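You operate a simulated robot arm through the tools that you are given. There is no shell and no other tool. Be economical: measure what you need, move in short steps, check, and stop when the job is done.

Carry out the task below with a simulated robot arm. There is one attempt and no reset: what you move stays moved.

JOB
Tip the soup jar into the pot on the stove top, cover it and set the air to half.
Fine: the jar goes back, the pot stays where it is; keep the jaw off the hot iron; stove doors stay shut and latched.
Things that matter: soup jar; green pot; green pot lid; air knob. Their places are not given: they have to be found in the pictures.

It is judged by the outcome, as a careful person would: the job done as asked, and still so three seconds after it is handed in. It fails if anything else is knocked over, pushed out of place, dropped, spilled or broken. A push-on lid holds only when it is set on centred and level and pressed home; a screw cap is set on level and turned clockwise until tight.

ROBOT AND FRAMES
A 7-joint arm with a two-finger parallel gripper, fixed in place. Base frame: the origin is at the foot of the arm, x ahead of it, y to its left, z up. Lengths are in mm, angles in rad, forces in N, time in s.
With the tool pointing down near the work surface it reaches from about 120 to 620 mm from the base axis. Its first joint turns from -1.152 to 1.152 rad. Payload 2.4 kg.
Tool frame: the origin (TCP) lies between the finger pads and is the grasp point; the fingertips stand 30 mm ahead of it; z points along the fingers, y is the line along which they close. Largest opening 94 mm; finger width 28, thickness 10; the body of the gripper, 50 by 96 mm, starts 55 mm behind the TCP.
Orientation is that of the tool frame in the base frame, as a unit quaternion [x, y, z, w]. With the fingers straight down and closing along the base's y, the tool's x points along the base's -x, its y along +y and its z along -z.

CONTROLS
- The arm moves only by the tool apply_moves. Its argument "plan" is a list of rows, each a list of 7 numbers: the turn, a rotation vector about the tool's x, y, z in rad, then the shift along the tool's x, y, z in m, then the closure, from 0 (fully open) to 1 (shut). In form: [[wx, wy, wz, tx, ty, tz, gripper], ...]. A call has 1 to 10 rows; each row shifts and turns the commanded pose from where the row before left it, along the tool's axes as they then stand. A row lasts 0.2 s, in which the tool goes at most 50 mm and 0.15 rad; a call with a longer step from one row to the next is refused whole, and so is a gripper value outside its range. Where a pose cannot be reached the arm comes as near as it can. A force on the tool above 40 N (or 10 N above the force at the start of the call, whichever is more), or a blocked arm, ends the call early, and 0.2 s more pass. Each finger travels about 153 mm/s and halts on what it meets, pressing with about 42 N; the grip force reading is that of the motor and also rises with nothing between the fingers. The clock runs only during rows and for 0.2 s after the last one: add rows that do not move to give the fingers time. It gives the time, the measured TCP pose, the force on the tool (base axes), the opening and the grip force at its end, in the units of the frame above (readings bear some noise).
- Cameras (640 x 400 px; columns grow to the right, rows downward): "scene" is fixed at [41.4, 470.1, 1452]; the picture's right is [-0.67, -0.74, 0.00], its down [-0.42, 0.39, -0.82] and it looks along [0.61, -0.55, -0.57] (base axes); focal length 262 px, centre (320, 200). "wrist" rides on the gripper at [-37, 0, -58] in the tool frame; the picture's right is [0.00, -1.00, 0.00], its down [0.97, 0.00, -0.24] and it looks along [0.24, 0.00, 0.97] (tool axes); focal length 218 px, centre (320, 200).
- capture(camera): a new picture of that camera. The clock stands still meanwhile.
- locate(camera, pixels): for up to 12 pixels [column, row] of the newest picture of that camera ("zoom" is the newest enlarged one), the place [x, y, z] in the base frame of the surface seen there, good to about 2 mm, but the place of the scene camera against the robot may be out by one fixed shift of up to 18 mm in any direction. The clock stands still meanwhile.
- zoom(camera, box): a new picture of the part [left, top, right, bottom] of that camera's present view, enlarged. The clock stands still meanwhile.
- job_done(): hands the job in; it is judged then, once.

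Go step by step. Measure first, check grasps and placings, and put right what went wrong. The budget is 80 turns and 46 pictures, counting those below and the enlarged ones. Unless the task says otherwise, let go and move clear before handing in, and close with one line.

The tools are called after "Request:" as a command line: name --pt "numbers of a row" for each row, then --argument value for the rest, lists and objects as JSON in quotes. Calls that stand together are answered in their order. apply_moves: Moves the arm, as the interface text tells. Its arguments: {"type":"object","properties":{"plan":{"type":"array"}},"required":["plan"]} The other tools are called the same way: capture (camera) takes a picture; locate (camera, pixels) gives the place of the surface under pixels of a picture; zoom (camera, box) takes an enlarged picture of a part of a camera's view; job_done () hands the job in.

At the start:

```text
time: 0.0
ee_pos: [344.0, -54.0, 1222.2]
orientation: [0.001, 1.0, 0.0, 0.0]
ft_force: [-0.7, -0.3, 0.0]
opening: 93.8
grip_force: 0.1
```

scene: 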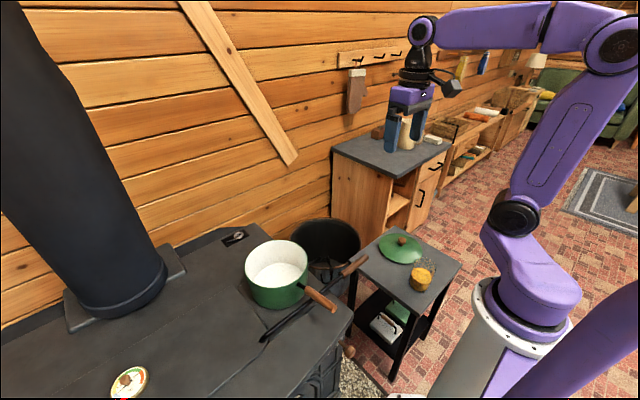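
wrist: 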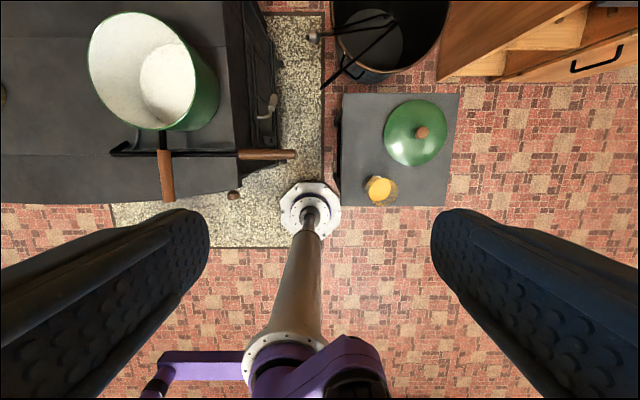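

The pictures show the green pot at about scene (278,270), the lid at (400,248) and the jar at (421,279) on a side table, and a dial at (128,382). I'll enlarge these and measure them.

Request:
zoom --camera "scene" --box '[340, 220, 480, 308]'

Request:
zoom --camera "scene" --box '[60, 300, 220, 400]'

Request:
locate --camera "wrist" --pixels '[[422, 132], [390, 132], [445, 132], [415, 103], [415, 163], [377, 187], [395, 190], [350, 150], [168, 80], [165, 175], [270, 154], [232, 195]]'

Request:
locate --camera "scene" --pixels '[[403, 240], [400, 250], [421, 274], [424, 285], [278, 262], [246, 270], [308, 265], [270, 242], [322, 300], [128, 380], [128, 396], [280, 330]]'

```text
4.55 times, centred on (410, 264) of scene
```

zoom: 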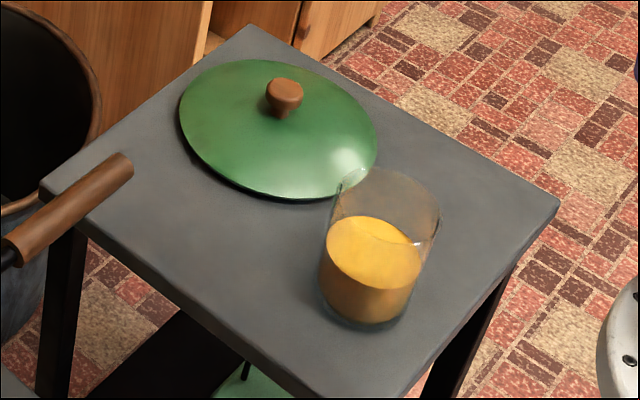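

```text
4.00 times, centred on (140, 350) of scene
```

zoom: 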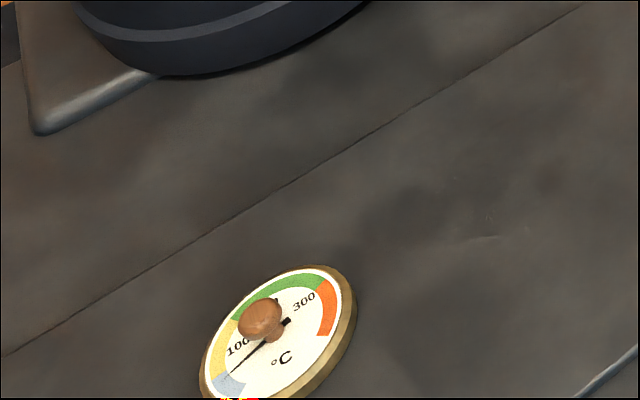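

```text
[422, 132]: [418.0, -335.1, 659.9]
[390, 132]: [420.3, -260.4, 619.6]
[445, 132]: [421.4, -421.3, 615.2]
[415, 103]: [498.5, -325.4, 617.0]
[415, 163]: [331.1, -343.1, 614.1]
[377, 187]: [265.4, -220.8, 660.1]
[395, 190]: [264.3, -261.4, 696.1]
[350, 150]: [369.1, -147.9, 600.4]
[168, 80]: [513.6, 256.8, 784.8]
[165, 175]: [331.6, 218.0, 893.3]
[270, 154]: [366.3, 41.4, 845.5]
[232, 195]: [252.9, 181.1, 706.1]
```

```text
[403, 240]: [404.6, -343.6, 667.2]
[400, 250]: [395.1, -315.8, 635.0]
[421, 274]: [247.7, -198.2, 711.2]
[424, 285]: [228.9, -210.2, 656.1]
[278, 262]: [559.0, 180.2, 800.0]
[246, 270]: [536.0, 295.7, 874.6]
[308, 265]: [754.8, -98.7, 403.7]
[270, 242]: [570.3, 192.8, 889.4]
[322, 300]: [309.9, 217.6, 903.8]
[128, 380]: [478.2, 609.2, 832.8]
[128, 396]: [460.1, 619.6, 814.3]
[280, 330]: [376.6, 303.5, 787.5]
```

Measurements agree; the dial is a thermometer (°C), so the air knob must be elsewhere. I'll check the plate at scene (234,237), the wooden knob at wrist (232,195) and scene (348,352), and the pot.

Request:
zoom --camera "wrist" --box '[190, 60, 350, 210]'

Request:
zoom --camera "scene" --box '[280, 310, 400, 400]'

Request:
zoom --camera "scene" --box '[210, 215, 370, 315]'

```text
2.67 times, centred on (270, 135) of wrist
```

zoom: 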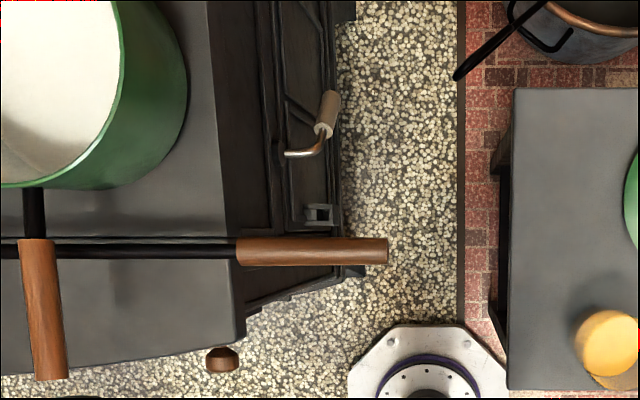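

```text
4.44 times, centred on (340, 355) of scene
```

zoom: 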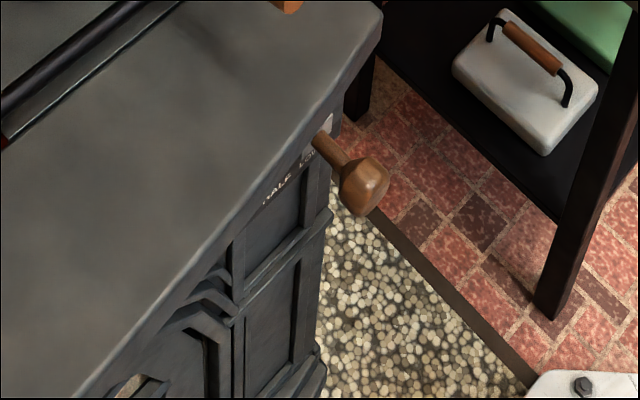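

```text
4.00 times, centred on (290, 265) of scene
```

zoom: 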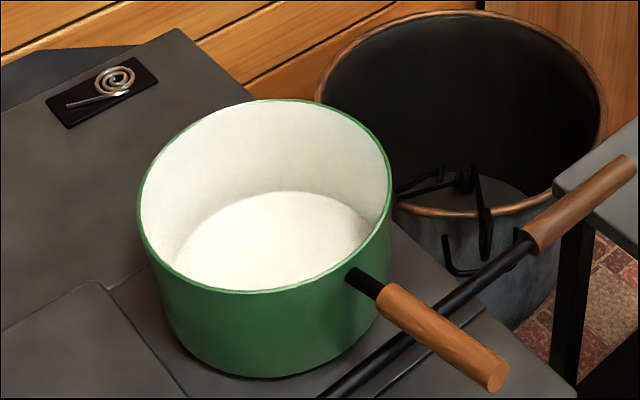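

The wooden knob on the stove front is labelled along a line ("HALF", "LO…"), so that's the air control; I'll read it closer later. First I move above the side table to measure the jar and lid accurately with the wrist camera.

Request:
apply_moves --pt "0 0 0 0.008 -0.022 0.035 0" --pt "0 0 0 0.008 -0.022 0.035 0" --pt "0 0 0 0.008 -0.022 0.035 0" --pt "0 0 0 0.008 -0.022 0.035 0" --pt "0 0 0 0.008 -0.022 0.035 0" --pt "0 0 0 0.008 -0.022 0.035 0" --pt "0 0 0 0.008 -0.022 0.035 0" --pt "0 0 0 0 0 0 0"

Request:
capture --camera "wrist"

```text
time: 1.8
ee_pos: [286.6, -211.4, 978.8]
orientation: [0.0, 1.0, -0.001, 0.0]
ft_force: [0.2, -0.5, 0.4]
opening: 93.9
grip_force: 0.0
```

```text
38 pictures are left
```

wrist: 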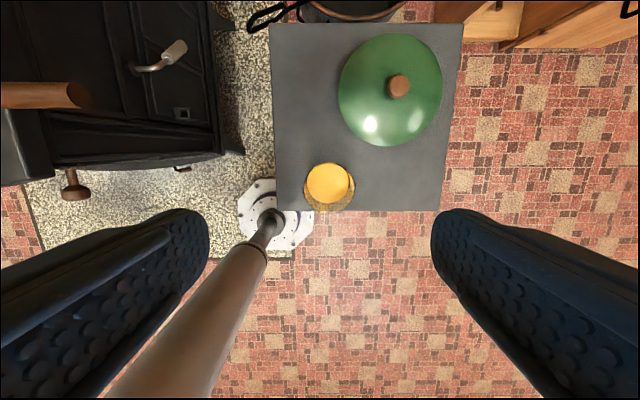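

The jar shows at wrist (328,185), close to the table's near edge. I'll enlarge it and locate its rim and the lid knob.

Request:
zoom --camera "wrist" --box '[288, 152, 368, 222]'

Request:
locate --camera "wrist" --pixels '[[328, 183], [306, 183], [349, 183], [330, 164], [354, 195], [330, 206], [304, 195], [399, 86], [339, 90], [441, 90], [388, 35], [388, 145]]'

```text
5.71 times, centred on (328, 187) of wrist
```

zoom: 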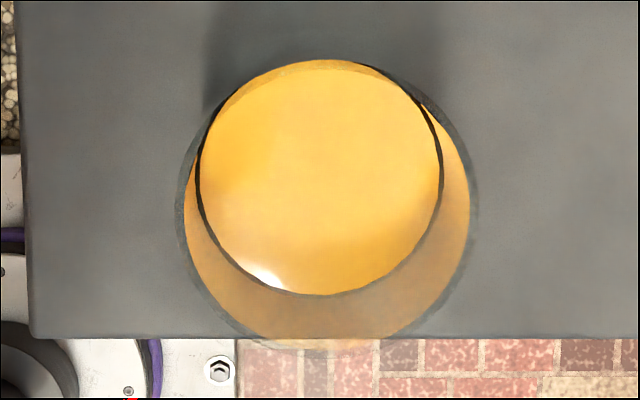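

```text
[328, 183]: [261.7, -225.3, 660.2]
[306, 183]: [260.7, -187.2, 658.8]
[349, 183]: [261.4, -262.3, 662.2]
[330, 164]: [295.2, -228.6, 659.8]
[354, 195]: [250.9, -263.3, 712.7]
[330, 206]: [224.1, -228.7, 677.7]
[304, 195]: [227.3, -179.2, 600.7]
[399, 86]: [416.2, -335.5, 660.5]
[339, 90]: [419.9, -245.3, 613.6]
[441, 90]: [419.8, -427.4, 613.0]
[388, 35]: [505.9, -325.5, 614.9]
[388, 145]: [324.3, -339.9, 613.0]
```

The jar is centred at about (260,-225), radius ~39, rim z≈712, soup level 660. A side-on (horizontal) grasp would give a clean roll pour, so I'll pitch the tool level here, high up, to see if it can be reached.

Request:
apply_moves --pt "0 -0.15 0 0 0 0 0" --pt "0 -0.15 0 0 0 0 0" --pt "0 -0.15 0 0 0 0 0" --pt "0 -0.15 0 0 0 0 0" --pt "0 -0.15 0 0 0 0 0" --pt "0 -0.15 0 0 0 0 0" --pt "0 -0.15 0 0 0 0 0" --pt "0 -0.15 0 0 0 0 0" --pt "0 -0.15 0 0 0 0 0" --pt "0 -0.15 0 0 0 0 0"

```text
time: 4.0
ee_pos: [452.5, -186.8, 1067.7]
orientation: [-0.001, 0.791, 0.03, 0.611]
ft_force: [0.8, 0.4, -0.6]
opening: 94.2
grip_force: 0.0
out of reach, approached as far as the arm can: row 2, 3, 4, 5, 6, 7, 8, 9, 10
```

Level isn't reachable near the base at this height (readings show the arm was pushed out to r≈490). Instead I'll take the jar from above with the tool leaning inward, and pour by pitching toward the robot at the pot. Pitching back to vertical now.

Request:
apply_moves --pt "0 0.15 0 0 0 0 0" --pt "0 0.15 0 0 0 0 0" --pt "0 0.15 0 0 0 0 0" --pt "0 0.15 0 0 0 0 0" --pt "0 0.15 0 0 0 0 0" --pt "0 0.15 0 0 0 0 0" --pt "0 0.15 0 0 0 0 0" --pt "0 0.15 0 0 0 0 0" --pt "0 0.15 0 0 0 0 0" --pt "0 0 0 0 0 0 0"

```text
time: 6.2
ee_pos: [450.5, -186.2, 1069.2]
orientation: [-0.016, 1.0, 0.013, -0.015]
ft_force: [0.5, 0.7, -0.9]
opening: 94.0
grip_force: 0.1
```

The commanded pose restarts from where the arm really is: tool vertical again at (450,-186,1069). Moving above the jar, then yawing the tool to the radial direction.

Request:
apply_moves --pt "0 0 0 0.027 -0.0055 0.031 0" --pt "0 0 0 0.027 -0.0055 0.031 0" --pt "0 0 0 0.027 -0.0055 0.031 0" --pt "0 0 0 0.027 -0.0055 0.031 0" --pt "0 0 0 0.027 -0.0055 0.031 0" --pt "0 0 0 0.027 -0.0055 0.031 0" --pt "0 0 0 0.027 -0.0055 0.031 0" --pt "0 0 0.14 0 0 0 0" --pt "0 0 0.14 0 0 0 0" --pt "0 0 0.14 0 0 0 0"

Request:
apply_moves --pt "0 0 0.14 0 0 0 0" --pt "0 0 0.14 0 0 0 0" --pt "0 0.13 0 0 0 0 0" --pt "0 0.13 0 0 0 0 0" --pt "0 0.13 0 0 0 0 0" --pt "0 0.13 0 0 0 0 0" --pt "0 0 0 0 0 0 0"

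```text
time: 8.4
ee_pos: [256.8, -226.5, 856.4]
orientation: [0.193, 0.981, 0.011, -0.016]
ft_force: [-1.1, 0.2, 0.7]
opening: 94.1
grip_force: 0.1
```

```text
time: 10.0
ee_pos: [257.7, -226.4, 855.0]
orientation: [0.314, 0.908, 0.093, -0.26]
ft_force: [0.0, 0.1, 0.3]
opening: 93.8
grip_force: 0.0
```

The tool is tilted 32° inward with the closing line level (tool y ≈ [.62,.79,.01]). Descending to just above the rim, then checking alignment.

Request:
apply_moves --pt "0 0 0 -0.0176 0.0009 0.0261 0" --pt "0 0 0 -0.0171 0.0009 0.0265 0" --pt "0 0 0 -0.0159 0 0.0254 0" --pt "0 0 0 0 0 0 0"

Request:
capture --camera "wrist"

```text
time: 11.0
ee_pos: [258.5, -224.6, 761.3]
orientation: [0.314, 0.909, 0.093, -0.259]
ft_force: [0.1, -0.6, -0.1]
opening: 93.9
grip_force: 0.1
```

```text
36 pictures are left
```

wrist: 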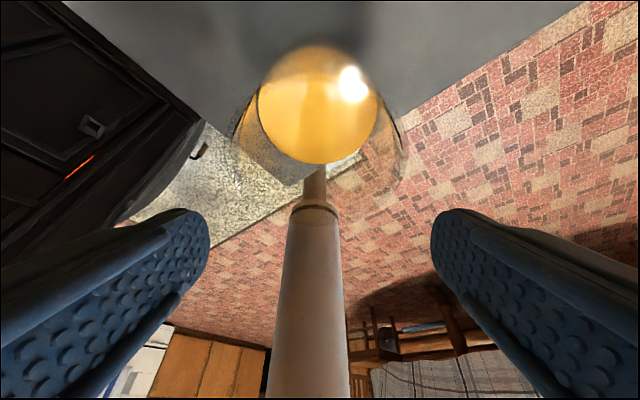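

The jar (rim columns ~228–408) is centred between the fingers (208–432). Checking the radial position by locating the soup surface.

Request:
locate --camera "wrist" --pixels '[[318, 47], [318, 160], [262, 105], [374, 105], [232, 140], [404, 150], [318, 195]]'

```text
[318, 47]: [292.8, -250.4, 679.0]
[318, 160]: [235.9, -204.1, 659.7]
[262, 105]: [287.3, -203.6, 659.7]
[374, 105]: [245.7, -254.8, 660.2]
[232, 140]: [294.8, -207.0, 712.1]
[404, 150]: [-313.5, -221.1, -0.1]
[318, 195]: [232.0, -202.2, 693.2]
```

Centre is confirmed to within a few mm. Descending to TCP z≈682 around the jar.

Request:
apply_moves --pt "0 0 0 -0.0148 0.0005 0.0217 0" --pt "0 0 0 -0.0148 0.0005 0.0217 0" --pt "0 0 0 -0.0148 0 0.0218 0" --pt "0 0 0 0 0 0 0"

Request:
zoom --camera "scene" --box '[340, 200, 500, 320]'

```text
time: 12.0
ee_pos: [263.1, -225.2, 683.3]
orientation: [0.315, 0.908, 0.094, -0.26]
ft_force: [0.1, 0.2, 0.1]
opening: 94.0
grip_force: 0.1
```

```text
3.33 times, centred on (420, 260) of scene
```

zoom: 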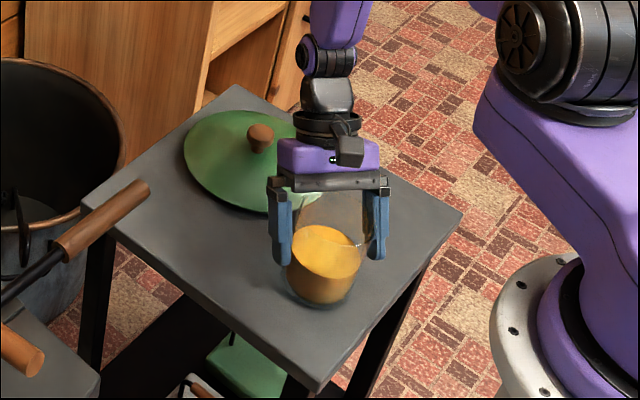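

Fingers straddle the jar cleanly. Closing and checking the grip.

Request:
apply_moves --pt "0 0 0 0 0 0 0.6" --pt "0 0 0 0 0 0 0.6" --pt "0 0 0 0 0 0 0.6"

```text
time: 12.8
ee_pos: [262.6, -224.3, 683.6]
orientation: [0.315, 0.908, 0.093, -0.259]
ft_force: [-0.1, -0.5, 0.0]
opening: 81.1
grip_force: 41.6
```

Gripped at 81 mm with 42 N. Lifting gently and checking.

Request:
apply_moves --pt "0 0 0 0.0042 0 -0.0068 0.6" --pt "0 0 0 0.0085 0 -0.0135 0.6" --pt "0 0 0 0.0106 0 -0.0169 0.6" --pt "0 0 0 0.0106 0 -0.0169 0.6" --pt "0 0 0 0.0106 0 -0.0169 0.6" --pt "0 0 0 0.0106 0 -0.0169 0.6" --pt "0 0 0 0 0 0 0.6"

Request:
zoom --camera "scene" --box '[320, 160, 500, 310]'

```text
time: 14.4
ee_pos: [263.4, -226.3, 788.2]
orientation: [0.315, 0.908, 0.094, -0.259]
ft_force: [0.1, 0.1, -3.9]
opening: 81.1
grip_force: 41.9
```

```text
2.67 times, centred on (410, 235) of scene
```

zoom: 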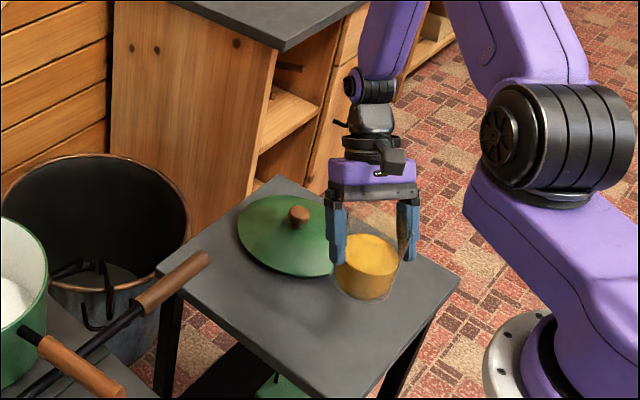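

Jar held upright, ~0.4 kg, nothing spilled. Raising to z≈1020, then swinging around the base toward the pot with the jar kept upright.

Request:
apply_moves --pt "0 0 0 0.008 0 -0.0127 0.6" --pt "0 0 0 0.0149 0 -0.0237 0.6" --pt "0 0 0 0.0149 0 -0.0237 0.6" --pt "0 0 0 0.0149 0 -0.0237 0.6" --pt "0 0 0 0.0149 0 -0.0237 0.6" --pt "0 0 0 0.0149 0 -0.0237 0.6" --pt "0 0 0 0.0149 0 -0.0237 0.6" --pt "0 0 0 0.0149 0 -0.0237 0.6" --pt "0 0 0 0.01 0 -0.0159 0.6" --pt "0 0 0 0 0 0 0.6"

Request:
apply_moves --pt "0.02 0 -0.032 0 0.0132 0 0.6" --pt "0.0425 0 -0.0677 0 0.0278 0 0.6" --pt "0.0425 0 -0.0677 0 0.0278 0 0.6" --pt "0.0425 0 -0.0677 0 0.0278 0 0.6" --pt "0.0425 0 -0.0677 0 0.0278 0 0.6" --pt "0.0425 0 -0.0677 0 0.0278 0 0.6" --pt "0.0425 0 -0.0677 0 0.0278 0 0.6" --pt "0.0425 0 -0.0677 0 0.0278 0 0.6" --pt "0.02 0 -0.032 0 0.0132 0 0.6" --pt "0 0 0 0 0 0 0.6"

```text
time: 16.6
ee_pos: [264.1, -227.5, 1019.5]
orientation: [0.314, 0.908, 0.093, -0.26]
ft_force: [-0.5, -0.5, -4.9]
opening: 81.3
grip_force: 42.6
```

```text
time: 18.8
ee_pos: [345.9, -25.8, 1018.2]
orientation: [0.016, 0.961, 0.006, -0.274]
ft_force: [0.0, 0.8, -5.2]
opening: 81.5
grip_force: 41.9
```

Swing goes well (jar upright at (346,-26,1018)). Continuing to azimuth ≈ +25°.

Request:
apply_moves --pt "0.02 0 -0.032 0 0.0132 0 0.6" --pt "0.0425 0 -0.0677 0 0.0278 0 0.6" --pt "0.0425 0 -0.0677 0 0.0278 0 0.6" --pt "0.0425 0 -0.0677 0 0.0278 0 0.6" --pt "0.0425 0 -0.0677 0 0.0278 0 0.6" --pt "0.0425 0 -0.0677 0 0.0278 0 0.6" --pt "0.02 0 -0.032 0 0.0132 0 0.6" --pt "0 0 0 0 0 0 0.6"

Request:
capture --camera "scene"

Request:
capture --camera "wrist"

```text
time: 20.6
ee_pos: [317.3, 137.9, 1019.8]
orientation: [-0.212, 0.938, -0.06, -0.268]
ft_force: [-0.4, 0.2, -4.7]
opening: 81.2
grip_force: 42.1
```

```text
33 pictures are left
```

scene: 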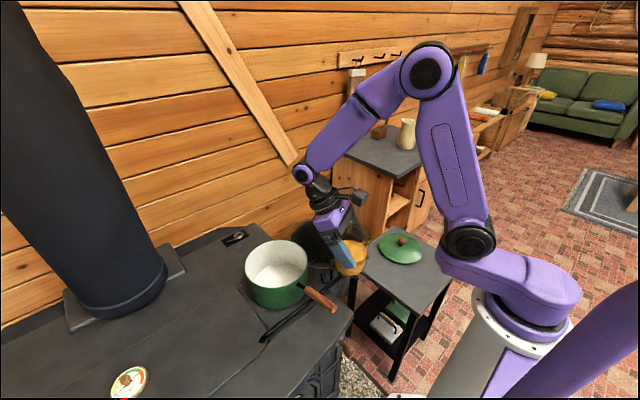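

```text
32 pictures are left
```

wrist: 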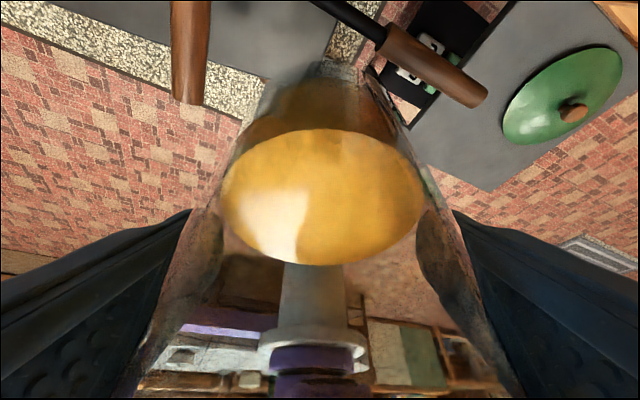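

Locating pot rim points in the scene picture, along with the lid knob and handle in both cameras to fix the scene shift.

Request:
zoom --camera "scene" --box '[235, 225, 355, 320]'

Request:
locate --camera "scene" --pixels '[[402, 239], [379, 246], [423, 249], [404, 235], [392, 261], [275, 239], [246, 267], [276, 289], [307, 262], [332, 310], [305, 289]]'

Request:
locate --camera "wrist" --pixels '[[574, 112], [503, 128], [621, 75], [187, 103], [187, 60], [190, 5]]'

```text
4.21 times, centred on (295, 272) of scene
```

zoom: 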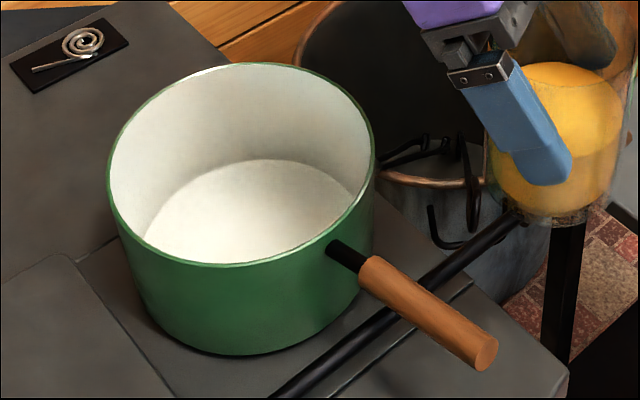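

```text
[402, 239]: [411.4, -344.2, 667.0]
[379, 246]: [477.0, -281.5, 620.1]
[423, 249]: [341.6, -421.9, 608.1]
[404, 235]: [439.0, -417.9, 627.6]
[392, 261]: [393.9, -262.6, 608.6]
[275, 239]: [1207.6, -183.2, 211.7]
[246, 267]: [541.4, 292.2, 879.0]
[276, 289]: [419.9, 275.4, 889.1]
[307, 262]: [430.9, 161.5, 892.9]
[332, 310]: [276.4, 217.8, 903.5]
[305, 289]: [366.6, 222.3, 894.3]
```

```text
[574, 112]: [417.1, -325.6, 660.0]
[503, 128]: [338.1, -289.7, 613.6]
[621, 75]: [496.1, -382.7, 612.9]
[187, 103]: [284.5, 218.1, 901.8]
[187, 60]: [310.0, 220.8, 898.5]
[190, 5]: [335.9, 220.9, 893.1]
```

Enlarged rim points are clearer: locating several along the green rim.

Request:
locate --camera "zoom" --pixels '[[109, 175], [240, 65], [300, 72], [160, 94], [350, 105], [373, 165], [330, 235], [240, 265], [150, 240], [485, 360], [375, 265], [345, 250]]'

```text
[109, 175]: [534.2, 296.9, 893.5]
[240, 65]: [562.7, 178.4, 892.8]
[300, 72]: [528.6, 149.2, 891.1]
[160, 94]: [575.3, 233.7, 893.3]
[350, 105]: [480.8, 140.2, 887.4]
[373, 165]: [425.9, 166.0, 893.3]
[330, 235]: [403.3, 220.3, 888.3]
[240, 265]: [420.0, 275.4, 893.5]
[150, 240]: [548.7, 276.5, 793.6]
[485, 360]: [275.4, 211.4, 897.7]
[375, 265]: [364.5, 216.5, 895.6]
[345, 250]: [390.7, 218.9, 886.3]
```

Pot rim centre ≈ (493,234) after correcting the scene shift (about −4,−9,+6), radius ~86, rim z≈887. Next I pitch slowly to tool-vertical (jar tilts ~32°, well short of its spill angle of ~54°) and shift 12 mm sideways.

Request:
apply_moves --pt "0 -0.04 0 0 0.002 0 0.6" --pt "0 -0.06 0 0 0.002 0 0.6" --pt "0 -0.07 0 0 0.002 0 0.6" --pt "0 -0.07 0 0 0.002 0 0.6" --pt "0 -0.07 0 0 0.002 0 0.6" --pt "0 -0.07 0 0 0.002 0 0.6" --pt "0 -0.07 0 0 0 0 0.6" --pt "0 -0.06 0 0 0 0 0.6" --pt "0 -0.04 0 0 0 0 0.6" --pt "0 0 0 0 0 0 0.6"

```text
time: 22.8
ee_pos: [312.3, 146.6, 1017.9]
orientation: [-0.221, 0.975, 0.0, -0.003]
ft_force: [-0.3, -0.2, -3.8]
opening: 81.3
grip_force: 42.2
```

Tool is vertical, jar tilted ~32°. Extending radially to over the pot at z≈1020 (jar's lowest corner ≈927, rim 887).

Request:
apply_moves --pt "0 0 0 -0.012 0.0005 -0.001 0.6" --pt "0 0 0 -0.022 0.0005 -0.001 0.6" --pt "0 0 0 -0.029 0.0005 -0.001 0.6" --pt "0 0 0 -0.031 0 0 0.6" --pt "0 0 0 -0.031 0 0 0.6" --pt "0 0 0 -0.031 0 0 0.6" --pt "0 0 0 -0.029 0 0 0.6" --pt "0 0 0 -0.022 0 0 0.6" --pt "0 0 0 -0.012 0 0 0.6" --pt "0 0 0 0 0 0 0.6"

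Request:
capture --camera "scene"

Request:
capture --camera "wrist"

```text
time: 25.0
ee_pos: [509.6, 242.0, 1020.5]
orientation: [-0.22, 0.975, -0.001, -0.003]
ft_force: [0.3, -0.4, -5.3]
opening: 81.2
grip_force: 41.8
```

```text
30 pictures are left
```

scene: 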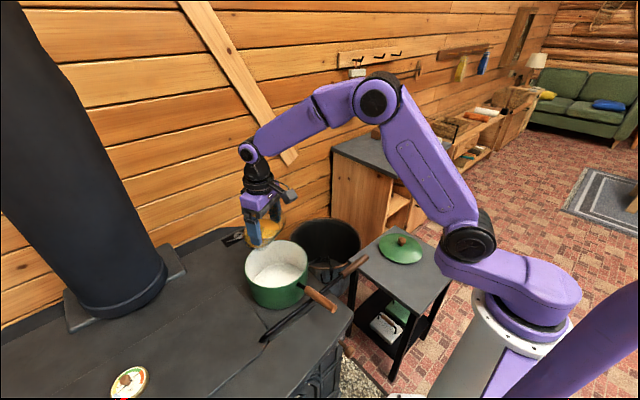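

```text
29 pictures are left
```

wrist: 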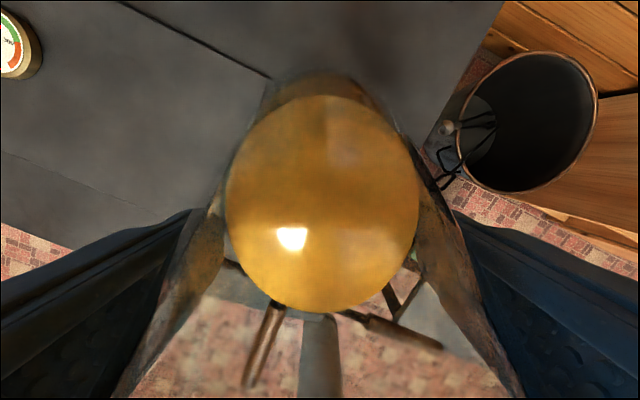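

Jar is over the pot (scene 265,235), nothing spilled. Lowering 20 mm and tilting to about 50°, then I'll look.

Request:
apply_moves --pt "0 0 0 0 0 0.01 0.6" --pt "0 0 0 0 0 0.01 0.6" --pt "0 -0.03 0 0 0 0 0.6" --pt "0 -0.05 0 0 0 0 0.6" --pt "0 -0.06 0 0 0 0 0.6" --pt "0 -0.06 0 0 0 0 0.6" --pt "0 -0.06 0 0 0 0 0.6" --pt "0 -0.05 0 0 0 0 0.6" --pt "0 0 0 0 0 0 0.6"

Request:
zoom --camera "scene" --box '[200, 160, 360, 320]'

```text
time: 27.0
ee_pos: [509.0, 241.8, 1000.5]
orientation: [-0.216, 0.964, 0.033, 0.149]
ft_force: [0.1, 0.3, -4.6]
opening: 81.4
grip_force: 42.1
```

```text
2.50 times, centred on (280, 240) of scene
```

zoom: 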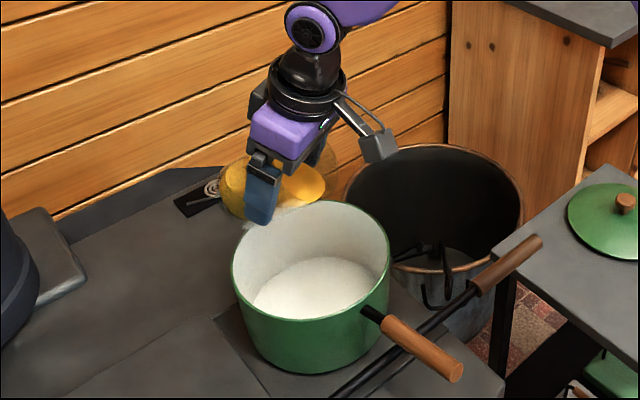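

The jar mouth projects just over the pot centre (expected zoom ≈(305,196), seen there). Pouring slowly by pitching further.

Request:
apply_moves --pt "0 -0.03 0 0 0 0 0.6" --pt "0 -0.03 0 0 0 0 0.6" --pt "0 -0.03 0 0 0 0 0.6" --pt "0 -0.03 0 0 0 0 0.6" --pt "0 -0.03 0 0 0 0 0.6" --pt "0 -0.03 0 0 0 0 0.6" --pt "0 -0.03 0 0 0 0 0.6" --pt "0 -0.03 0 0 0 0 0.6" --pt "0 0 0 0 0 0 0.6" --pt "0 0 0 0 0 0 0.6"

Request:
zoom --camera "scene" --box '[200, 160, 360, 320]'

```text
time: 29.2
ee_pos: [509.6, 242.6, 1000.5]
orientation: [-0.211, 0.94, 0.058, 0.262]
ft_force: [-0.1, -1.1, -3.8]
opening: 81.3
grip_force: 42.0
```

```text
2.50 times, centred on (280, 240) of scene
```

zoom: 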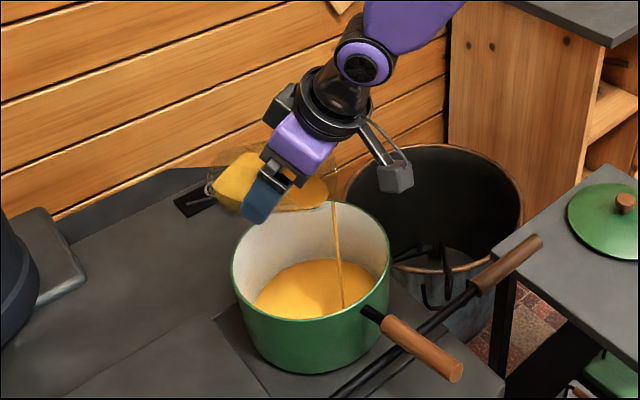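

Soup is falling inside the pot, a bit toward the handle side. I'll shift 10 mm outward and carry on tilting slowly.

Request:
apply_moves --pt "0 -0.01 0 -0.003 0 0.0018 0.6" --pt "0 -0.02 0 -0.003 0 0.0018 0.6" --pt "0 -0.03 0 -0.003 0 0.0018 0.6" --pt "0 -0.03 0 0 0 0 0.6" --pt "0 -0.03 0 0 0 0 0.6" --pt "0 -0.03 0 0 0 0 0.6" --pt "0 -0.03 0 0 0 0 0.6" --pt "0 -0.03 0 0 0 0 0.6" --pt "0 -0.03 0 0 0 0 0.6" --pt "0 -0.03 0 0 0 0 0.6"

Request:
apply_moves --pt "0 -0.04 0 0 0 0 0.6" --pt "0 -0.04 0 0 0 0 0.6" --pt "0 -0.04 0 0 0 0 0.6" --pt "0 -0.04 0 0 0 0 0.6" --pt "0 -0.04 0 0 0 0 0.6" --pt "0 -0.04 0 0 0 0 0.6" --pt "0 0 0 0 0 0 0.6"

Request:
zoom --camera "scene" --box '[200, 160, 360, 320]'

```text
time: 31.4
ee_pos: [519.6, 246.3, 998.8]
orientation: [-0.202, 0.895, 0.087, 0.387]
ft_force: [-0.7, 0.7, -3.2]
opening: 81.0
grip_force: 41.7
```

```text
time: 33.0
ee_pos: [518.6, 246.2, 1001.3]
orientation: [-0.191, 0.842, 0.111, 0.492]
ft_force: [-0.4, 0.0, -2.6]
opening: 81.0
grip_force: 42.0
```

```text
2.50 times, centred on (280, 240) of scene
```

zoom: 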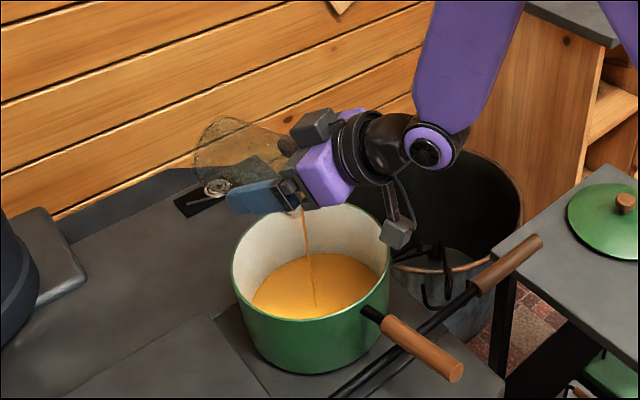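

The jar is nearly empty, but a grey box under the wrist (zoom 396,235) is getting low near the pot's rim; checking its place.

Request:
locate --camera "zoom" --pixels '[[396, 225], [396, 244], [388, 240], [408, 235], [315, 122], [300, 190], [315, 195]]'

Request:
capture --camera "wrist"

```text
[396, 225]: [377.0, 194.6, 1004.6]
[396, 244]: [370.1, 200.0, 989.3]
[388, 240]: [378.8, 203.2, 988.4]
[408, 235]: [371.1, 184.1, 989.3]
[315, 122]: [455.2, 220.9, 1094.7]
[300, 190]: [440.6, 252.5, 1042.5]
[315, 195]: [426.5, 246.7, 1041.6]
```

```text
25 pictures are left
```

wrist: 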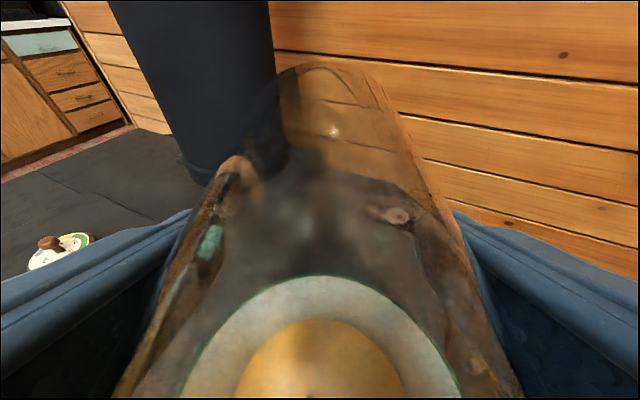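

There's ~80 mm clearance under that box. Continuing to tip to ~118° with a 15 mm rise, then holding to drain.

Request:
apply_moves --pt "0 -0.04 0 -0.0044 0 -0.0025 0.6" --pt "0 -0.05 0 -0.0044 0 -0.0025 0.6" --pt "0 -0.05 0 -0.0044 0 -0.0025 0.6" --pt "0 -0.05 0 0 0 0 0.6" --pt "0 -0.05 0 0 0 0 0.6" --pt "0 -0.05 0 0 0 0 0.6" --pt "0 -0.05 0 0 0 0 0.6" --pt "0 -0.05 0 0 0 0 0.6" --pt "0 -0.05 0 0 0 0 0.6" --pt "0 0 0 0 0 0 0.6"

Request:
apply_moves --pt "0 0 0 0 0 0 0.6" --pt "0 0 0 0 0 0 0.6" --pt "0 0 0 0 0 0 0.6" --pt "0 0 0 0 0 0 0.6" --pt "0 0 0 0 0 0 0.6" --pt "0 0 0 0 0 0 0.6"

Request:
zoom --camera "scene" --box '[200, 160, 360, 320]'

```text
time: 35.2
ee_pos: [517.2, 245.7, 1015.3]
orientation: [-0.162, 0.715, 0.15, 0.664]
ft_force: [0.5, 0.7, -2.0]
opening: 80.9
grip_force: 42.5
```

```text
time: 36.6
ee_pos: [518.4, 246.2, 1016.6]
orientation: [-0.162, 0.716, 0.15, 0.662]
ft_force: [0.3, -0.9, -2.5]
opening: 81.2
grip_force: 41.8
```

```text
2.50 times, centred on (280, 240) of scene
```

zoom: 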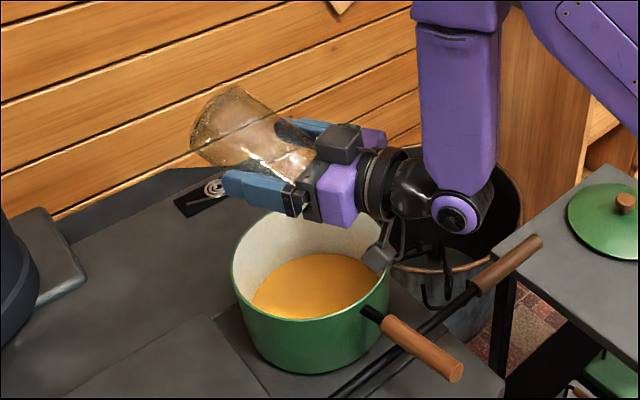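

The jar is empty and the soup is all in the pot. Reversing the pitch over the pot back to tool-vertical, then retracting.

Request:
apply_moves --pt "0 0.12 0 0 0 0 0.6" --pt "0 0.14 0 0 0 0 0.6" --pt "0 0.14 0 0 0 0 0.6" --pt "0 0.14 0 0 0 0 0.6" --pt "0 0.14 0 0 0 0 0.6" --pt "0 0.14 0 0 0 0 0.6" --pt "0 0.14 0 0 0 0 0.6" --pt "0 0.14 0 0 0 0 0.6" --pt "0 0.14 0 0 0 0 0.6" --pt "0 0.14 0 0 0 0 0.6"

Request:
apply_moves --pt "0 0.11 0 0 0 0 0.6" --pt "0 0 0 0.02 0 0 0.6" --pt "0 0 0 0.04 0 0 0.6" --pt "0 0 0 0.04 0 0 0.6" --pt "0 0 0 0.04 0 0 0.6" --pt "0 0 0 0.04 0 0 0.6" --pt "0 0 0 0.03 0 0 0.6" --pt "0 0 0 0.015 0 0 0.6" --pt "0 0 0 0 0 0 0.6"

```text
time: 38.8
ee_pos: [517.3, 247.1, 1016.9]
orientation: [-0.22, 0.974, 0.013, 0.055]
ft_force: [-0.1, -0.1, -2.5]
opening: 81.0
grip_force: 42.1
```

```text
time: 40.8
ee_pos: [315.5, 151.8, 1016.7]
orientation: [-0.219, 0.976, 0.0, 0.003]
ft_force: [-0.1, 0.3, -2.2]
opening: 81.1
grip_force: 41.7
```

Swinging back: first untilt the jar to upright, then rotate around the base back to the table.

Request:
apply_moves --pt "0 0.14 0 0 0 0 0.6" --pt "0 0.14 0 0 0 0 0.6" --pt "0 0.14 0 0 0 0 0.6" --pt "0 0.14 0 0 0 0 0.6" --pt "-0.053 0 0.0848 0 -0.0347 0 0.6" --pt "-0.053 0 0.0848 0 -0.0347 0 0.6" --pt "-0.053 0 0.0848 0 -0.0347 0 0.6" --pt "-0.053 0 0.0848 0 -0.0347 0 0.6" --pt "-0.053 0 0.0848 0 -0.0347 0 0.6" --pt "0 0 0 0 0 0 0.6"

Request:
apply_moves --pt "-0.053 0 0.0848 0 -0.0347 0 0.6" --pt "-0.053 0 0.0848 0 -0.0347 0 0.6" --pt "-0.053 0 0.0848 0 -0.0347 0 0.6" --pt "-0.053 0 0.0848 0 -0.0347 0 0.6" --pt "-0.053 0 0.0848 0 -0.0347 0 0.6" --pt "-0.053 0 0.0848 0 -0.0347 0 0.6" --pt "0 0 0 0 0 0 0.6"

```text
time: 43.0
ee_pos: [356.1, -18.8, 1014.7]
orientation: [0.027, 0.961, 0.009, -0.274]
ft_force: [0.3, 0.9, -2.4]
opening: 81.2
grip_force: 42.1
```

```text
time: 44.6
ee_pos: [293.2, -211.8, 1015.5]
orientation: [0.31, 0.91, 0.09, -0.26]
ft_force: [-0.4, 0.2, -2.1]
opening: 81.0
grip_force: 41.5
```

Orientation matches the grasp. Shifting to the original xy and descending to just above the table.

Request:
apply_moves --pt "0 0 0 0.0138 -0.0287 0.0085 0.6" --pt "0 0 0 -0.0191 0 0.0306 0.6" --pt "0 0 0 -0.0191 0 0.0306 0.6" --pt "0 0 0 -0.0191 0 0.0306 0.6" --pt "0 0 0 -0.0191 0 0.0306 0.6" --pt "0 0 0 -0.0191 0 0.0306 0.6" --pt "0 0 0 -0.0191 0 0.0306 0.6" --pt "0 0 0 -0.0191 0 0.0306 0.6" --pt "0 0 0 -0.015 0 0.024 0.6" --pt "0 0 0 0 0 0 0.6"

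```text
time: 46.8
ee_pos: [265.2, -226.5, 733.3]
orientation: [0.311, 0.91, 0.09, -0.26]
ft_force: [-0.4, -0.3, -1.6]
opening: 81.4
grip_force: 41.5
```

Lowering the last 46 mm more slowly, watching the force.

Request:
apply_moves --pt "0 0 0 -0.0079 0 0.0156 0.6" --pt "0 0 0 -0.0079 0 0.0127 0.6" --pt "0 0 0 -0.0053 0 0.0085 0.6" --pt "0 0 0 -0.0016 0 0.0025 0.6" --pt "0 0 0 0 0 0 0.6"

```text
time: 48.0
ee_pos: [263.6, -223.1, 688.7]
orientation: [0.311, 0.91, 0.091, -0.259]
ft_force: [0.5, 0.7, -2.0]
opening: 80.9
grip_force: 42.5
```

Request:
apply_moves --pt "0 0 0 -0.0008 0 0.0013 0.6" --pt "0 0 0 -0.0008 0 0.0013 0.6" --pt "0 0 0 -0.0006 0 0.0009 0.6" --pt "0 0 0 0 0 0 0.6"

```text
time: 49.0
ee_pos: [263.9, -222.9, 683.6]
orientation: [0.31, 0.91, 0.09, -0.26]
ft_force: [0.2, 0.5, 2.4]
opening: 80.8
grip_force: 42.1
```

Contact is felt (+2.4 N) at the original height. Releasing.

Request:
apply_moves --pt "0 0 0 0 0 0 0.07" --pt "0 0 0 0 0 0 0" --pt "0 0 0 0 0 0 0"

Request:
zoom --camera "scene" --box '[340, 200, 500, 320]'

```text
time: 49.8
ee_pos: [263.3, -223.5, 684.1]
orientation: [0.31, 0.91, 0.091, -0.26]
ft_force: [0.8, 0.2, -0.3]
opening: 94.3
grip_force: 0.2
```

```text
3.33 times, centred on (420, 260) of scene
```

zoom: 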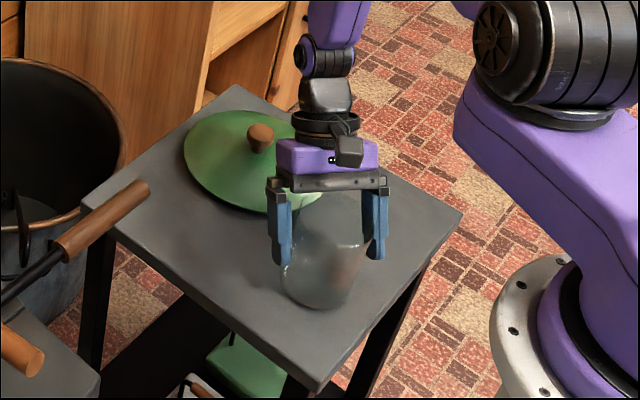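

The jar stands upright in its place. Rising straight up, then pitching to vertical for the lid.

Request:
apply_moves --pt "0 0 0 0.0106 0 -0.017 0" --pt "0 0 0 0.0198 0 -0.0318 0" --pt "0 0 0 0.0198 0 -0.0318 0" --pt "0 0 0 0.0198 0 -0.0318 0" --pt "0 0 0 0.0198 0 -0.0318 0" --pt "0 -0.14 0 0 0 0 0" --pt "0 -0.14 0 0 0 0 0" --pt "0 -0.14 0 0 0 0 0" --pt "0 -0.14 0 0 0 0 0" --pt "0 0 0 0 0 0 0"

```text
time: 52.0
ee_pos: [263.8, -224.1, 854.3]
orientation: [0.322, 0.947, 0.001, 0.002]
ft_force: [-0.5, 0.6, 0.2]
opening: 94.0
grip_force: 0.0
```

Moving over the lid and looking down at its knob.

Request:
apply_moves --pt "0 0 0 -0.038 0.001 0.004 0" --pt "0 0 0 -0.038 0.001 0.004 0" --pt "0 0 0 -0.038 0.001 0.004 0" --pt "0 0 0 -0.038 0.001 0.004 0" --pt "0 0 0 -0.038 0.001 0.004 0" --pt "0 0 0 0 0 0 0"

Request:
capture --camera "wrist"

```text
time: 53.4
ee_pos: [414.6, -332.9, 832.9]
orientation: [0.323, 0.946, 0.002, 0.001]
ft_force: [0.1, -0.2, 0.4]
opening: 93.8
grip_force: 0.1
out of reach, approached as far as the arm can: row 1
```

```text
22 pictures are left
```

wrist: 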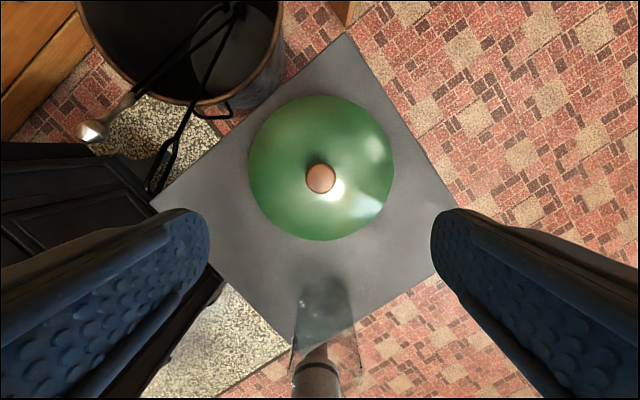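

Request:
locate --camera "wrist" --pixels '[[320, 178], [307, 178], [334, 178], [320, 166], [320, 191], [249, 168], [393, 168], [320, 96], [320, 239], [322, 300], [290, 170]]'

Request:
zoom --camera "wrist" --box '[280, 150, 360, 200]'

```text
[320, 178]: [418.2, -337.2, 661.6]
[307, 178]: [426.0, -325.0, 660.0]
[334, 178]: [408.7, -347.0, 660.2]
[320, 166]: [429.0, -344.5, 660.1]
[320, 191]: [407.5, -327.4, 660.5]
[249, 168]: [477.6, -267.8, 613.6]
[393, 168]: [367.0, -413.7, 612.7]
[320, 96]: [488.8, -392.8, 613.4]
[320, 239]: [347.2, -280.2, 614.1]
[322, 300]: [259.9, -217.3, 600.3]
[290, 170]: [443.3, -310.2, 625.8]
```

```text
8.00 times, centred on (320, 175) of wrist
```

zoom: 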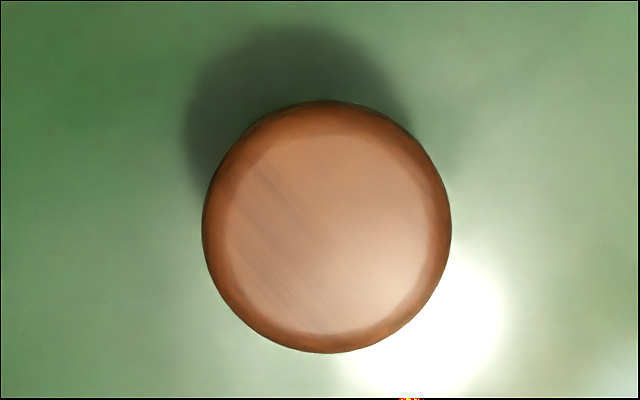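

Knob centre is (418,-336), ~29 mm wide, top z≈660.5, with the dome at ~627 beneath. Descending to TCP z≈664 so the tips stop just above the dome.

Request:
apply_moves --pt "0 0 0 -0.0024 -0.0003 0.035 0" --pt "0 0 0 -0.0024 -0.0003 0.035 0" --pt "0 0 0 0 0 0.035 0" --pt "0 0 0 0 0 0.035 0" --pt "0 0 0 0 0 0.02 0" --pt "0 0 0 0 0 0.0085 0" --pt "0 0 0 0 0 0 0"

```text
time: 55.0
ee_pos: [417.8, -334.7, 664.6]
orientation: [0.323, 0.947, 0.002, 0.002]
ft_force: [-0.1, 0.3, 0.7]
opening: 94.1
grip_force: 0.1
```

Request:
apply_moves --pt "0 0 0 0 0 0 0.3" --pt "0 0 0 0 0 0 0.5" --pt "0 0 0 0 0 0 0.8" --pt "0 0 0 0 0 0 0.8" --pt "0 0 0 0 0 0 0.8"

Request:
zoom --camera "scene" --box '[340, 180, 480, 300]'

```text
time: 56.2
ee_pos: [416.2, -336.3, 664.6]
orientation: [0.323, 0.946, 0.0, 0.002]
ft_force: [-2.1, -0.2, 7.3]
opening: 32.0
grip_force: 42.6
```

```text
3.33 times, centred on (410, 240) of scene
```

zoom: 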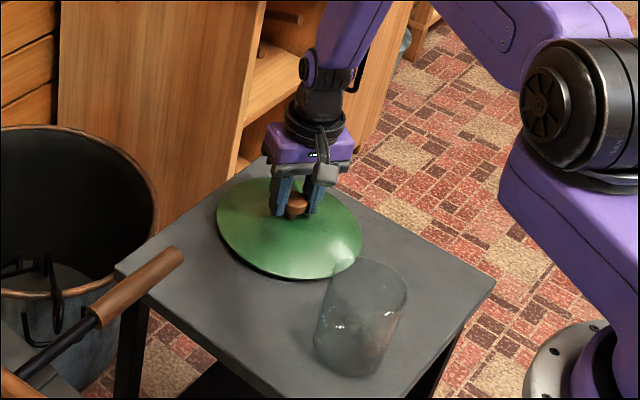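

Knob gripped (32 mm). Lifting and checking the lid is level.

Request:
apply_moves --pt "0 0 0 0 0 -0.008 0.8" --pt "0 0 0 0 0 -0.02 0.8" --pt "0 0 0 0 0 -0.03 0.8" --pt "0 0 0 0 0 -0.03 0.8" --pt "0 0 0 0 0 -0.03 0.8" --pt "0 0 0 0 0 -0.03 0.8" --pt "0 0 0 0 0 0 0.8"

Request:
zoom --camera "scene" --box '[340, 130, 480, 250]'

```text
time: 57.8
ee_pos: [415.8, -335.9, 814.6]
orientation: [0.323, 0.946, 0.001, 0.001]
ft_force: [0.5, -0.1, -1.5]
opening: 32.0
grip_force: 42.1
```

```text
3.33 times, centred on (410, 190) of scene
```

zoom: 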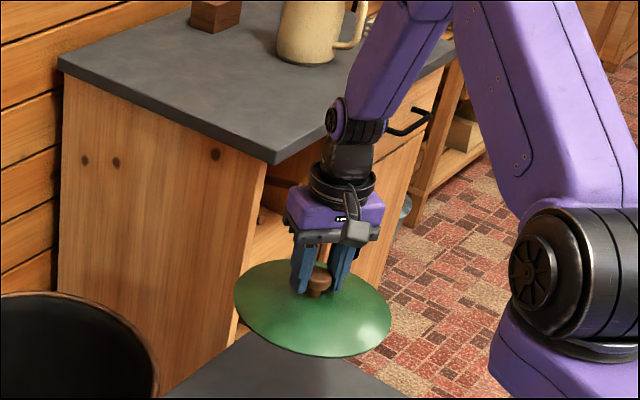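

Lid held level. Retracting inward while rising to z≈1000 to stay away from the cabinet.

Request:
apply_moves --pt "0 0 0 0.02 0 -0.02 0.8" --pt "0 0 0 0.024 0 -0.035 0.8" --pt "0 0 0 0.024 0 -0.035 0.8" --pt "0 0 0 0.024 0 -0.035 0.8" --pt "0 0 0 0.02 0 -0.035 0.8" --pt "0 0 0 0 0 -0.025 0.8" --pt "0 0 0 0 0 0 0.8"

```text
time: 59.4
ee_pos: [327.5, -268.8, 998.4]
orientation: [0.323, 0.946, 0.002, 0.001]
ft_force: [-0.1, 0.7, -1.7]
opening: 32.0
grip_force: 41.8
```

Swinging the lid around to the pot's azimuth.

Request:
apply_moves --pt "0 0 -0.04 0 0.017 0 0.8" --pt "0 0 -0.085 0 0.036 0 0.8" --pt "0 0 -0.085 0 0.036 0 0.8" --pt "0 0 -0.085 0 0.036 0 0.8" --pt "0 0 -0.085 0 0.036 0 0.8" --pt "0 0 -0.085 0 0.036 0 0.8" --pt "0 0 -0.085 0 0.036 0 0.8" --pt "0 0 -0.085 0 0.036 0 0.8"

Request:
apply_moves --pt "0 0 -0.085 0 0.036 0 0.8" --pt "0 0 -0.085 0 0.036 0 0.8" --pt "0 0 -0.085 0 0.036 0 0.8" --pt "0 0 -0.085 0 0.036 0 0.8" --pt "0 0 -0.085 0 0.036 0 0.8" --pt "0 0 -0.07 0 0.03 0 0.8" --pt "0 0 0 0 0 0 0.8"

Request:
capture --camera "wrist"

```text
time: 61.2
ee_pos: [424.6, -21.5, 999.2]
orientation: [0.011, 1.0, 0.0, 0.002]
ft_force: [0.3, 0.7, -1.9]
opening: 32.0
grip_force: 42.3
```

```text
time: 62.8
ee_pos: [387.0, 183.2, 999.8]
orientation: [-0.234, 0.972, 0.0, 0.001]
ft_force: [0.2, 0.0, -1.1]
opening: 31.8
grip_force: 42.0
```

```text
18 pictures are left
```

wrist: 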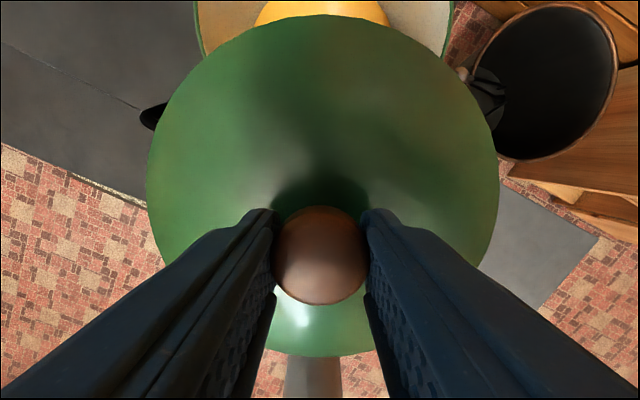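

Pot rim edges are visible at columns ~197 and ~453 (top). Locating those with the wrist camera to pin the pot centre, and lid edges for level.

Request:
zoom --camera "wrist" --box '[180, 0, 480, 80]'

Request:
locate --camera "wrist" --pixels '[[195, 5], [196, 20], [199, 38], [203, 52], [453, 5], [452, 20], [449, 38], [445, 54], [148, 190], [497, 190], [322, 18], [320, 355]]'

```text
2.13 times, centred on (330, 40) of wrist
```

zoom: 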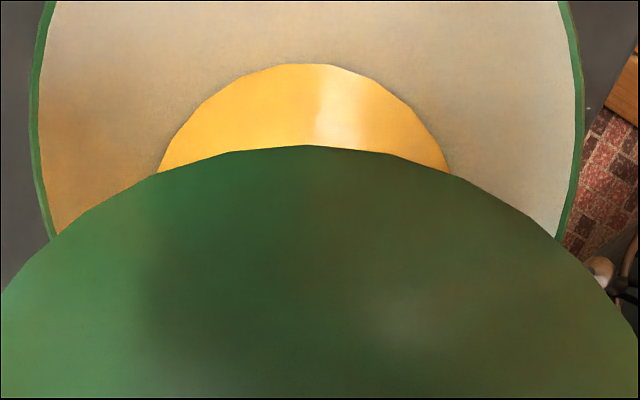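

```text
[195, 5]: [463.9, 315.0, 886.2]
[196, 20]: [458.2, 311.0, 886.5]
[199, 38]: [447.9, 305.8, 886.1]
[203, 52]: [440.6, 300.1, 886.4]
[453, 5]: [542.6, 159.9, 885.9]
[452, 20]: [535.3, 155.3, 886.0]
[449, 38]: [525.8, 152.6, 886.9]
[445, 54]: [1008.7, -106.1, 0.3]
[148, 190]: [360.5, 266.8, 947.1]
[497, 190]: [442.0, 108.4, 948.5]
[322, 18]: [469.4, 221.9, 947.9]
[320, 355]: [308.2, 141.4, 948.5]
```

The enlarged view shows even more of the rim; locating further rim points for a proper circle fit.

Request:
locate --camera "zoom" --pixels '[[50, 3], [40, 50], [34, 100], [35, 150], [42, 200], [52, 236], [564, 3], [574, 50], [581, 100], [580, 150], [571, 200], [560, 234]]'

```text
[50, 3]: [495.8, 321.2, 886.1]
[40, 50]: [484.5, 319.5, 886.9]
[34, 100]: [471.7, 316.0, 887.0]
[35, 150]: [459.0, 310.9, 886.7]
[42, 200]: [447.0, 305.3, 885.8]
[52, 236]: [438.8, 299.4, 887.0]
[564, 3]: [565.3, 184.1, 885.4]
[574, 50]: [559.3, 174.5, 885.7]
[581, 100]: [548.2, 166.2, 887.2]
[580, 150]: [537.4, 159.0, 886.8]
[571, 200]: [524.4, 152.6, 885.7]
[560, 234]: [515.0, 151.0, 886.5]
```

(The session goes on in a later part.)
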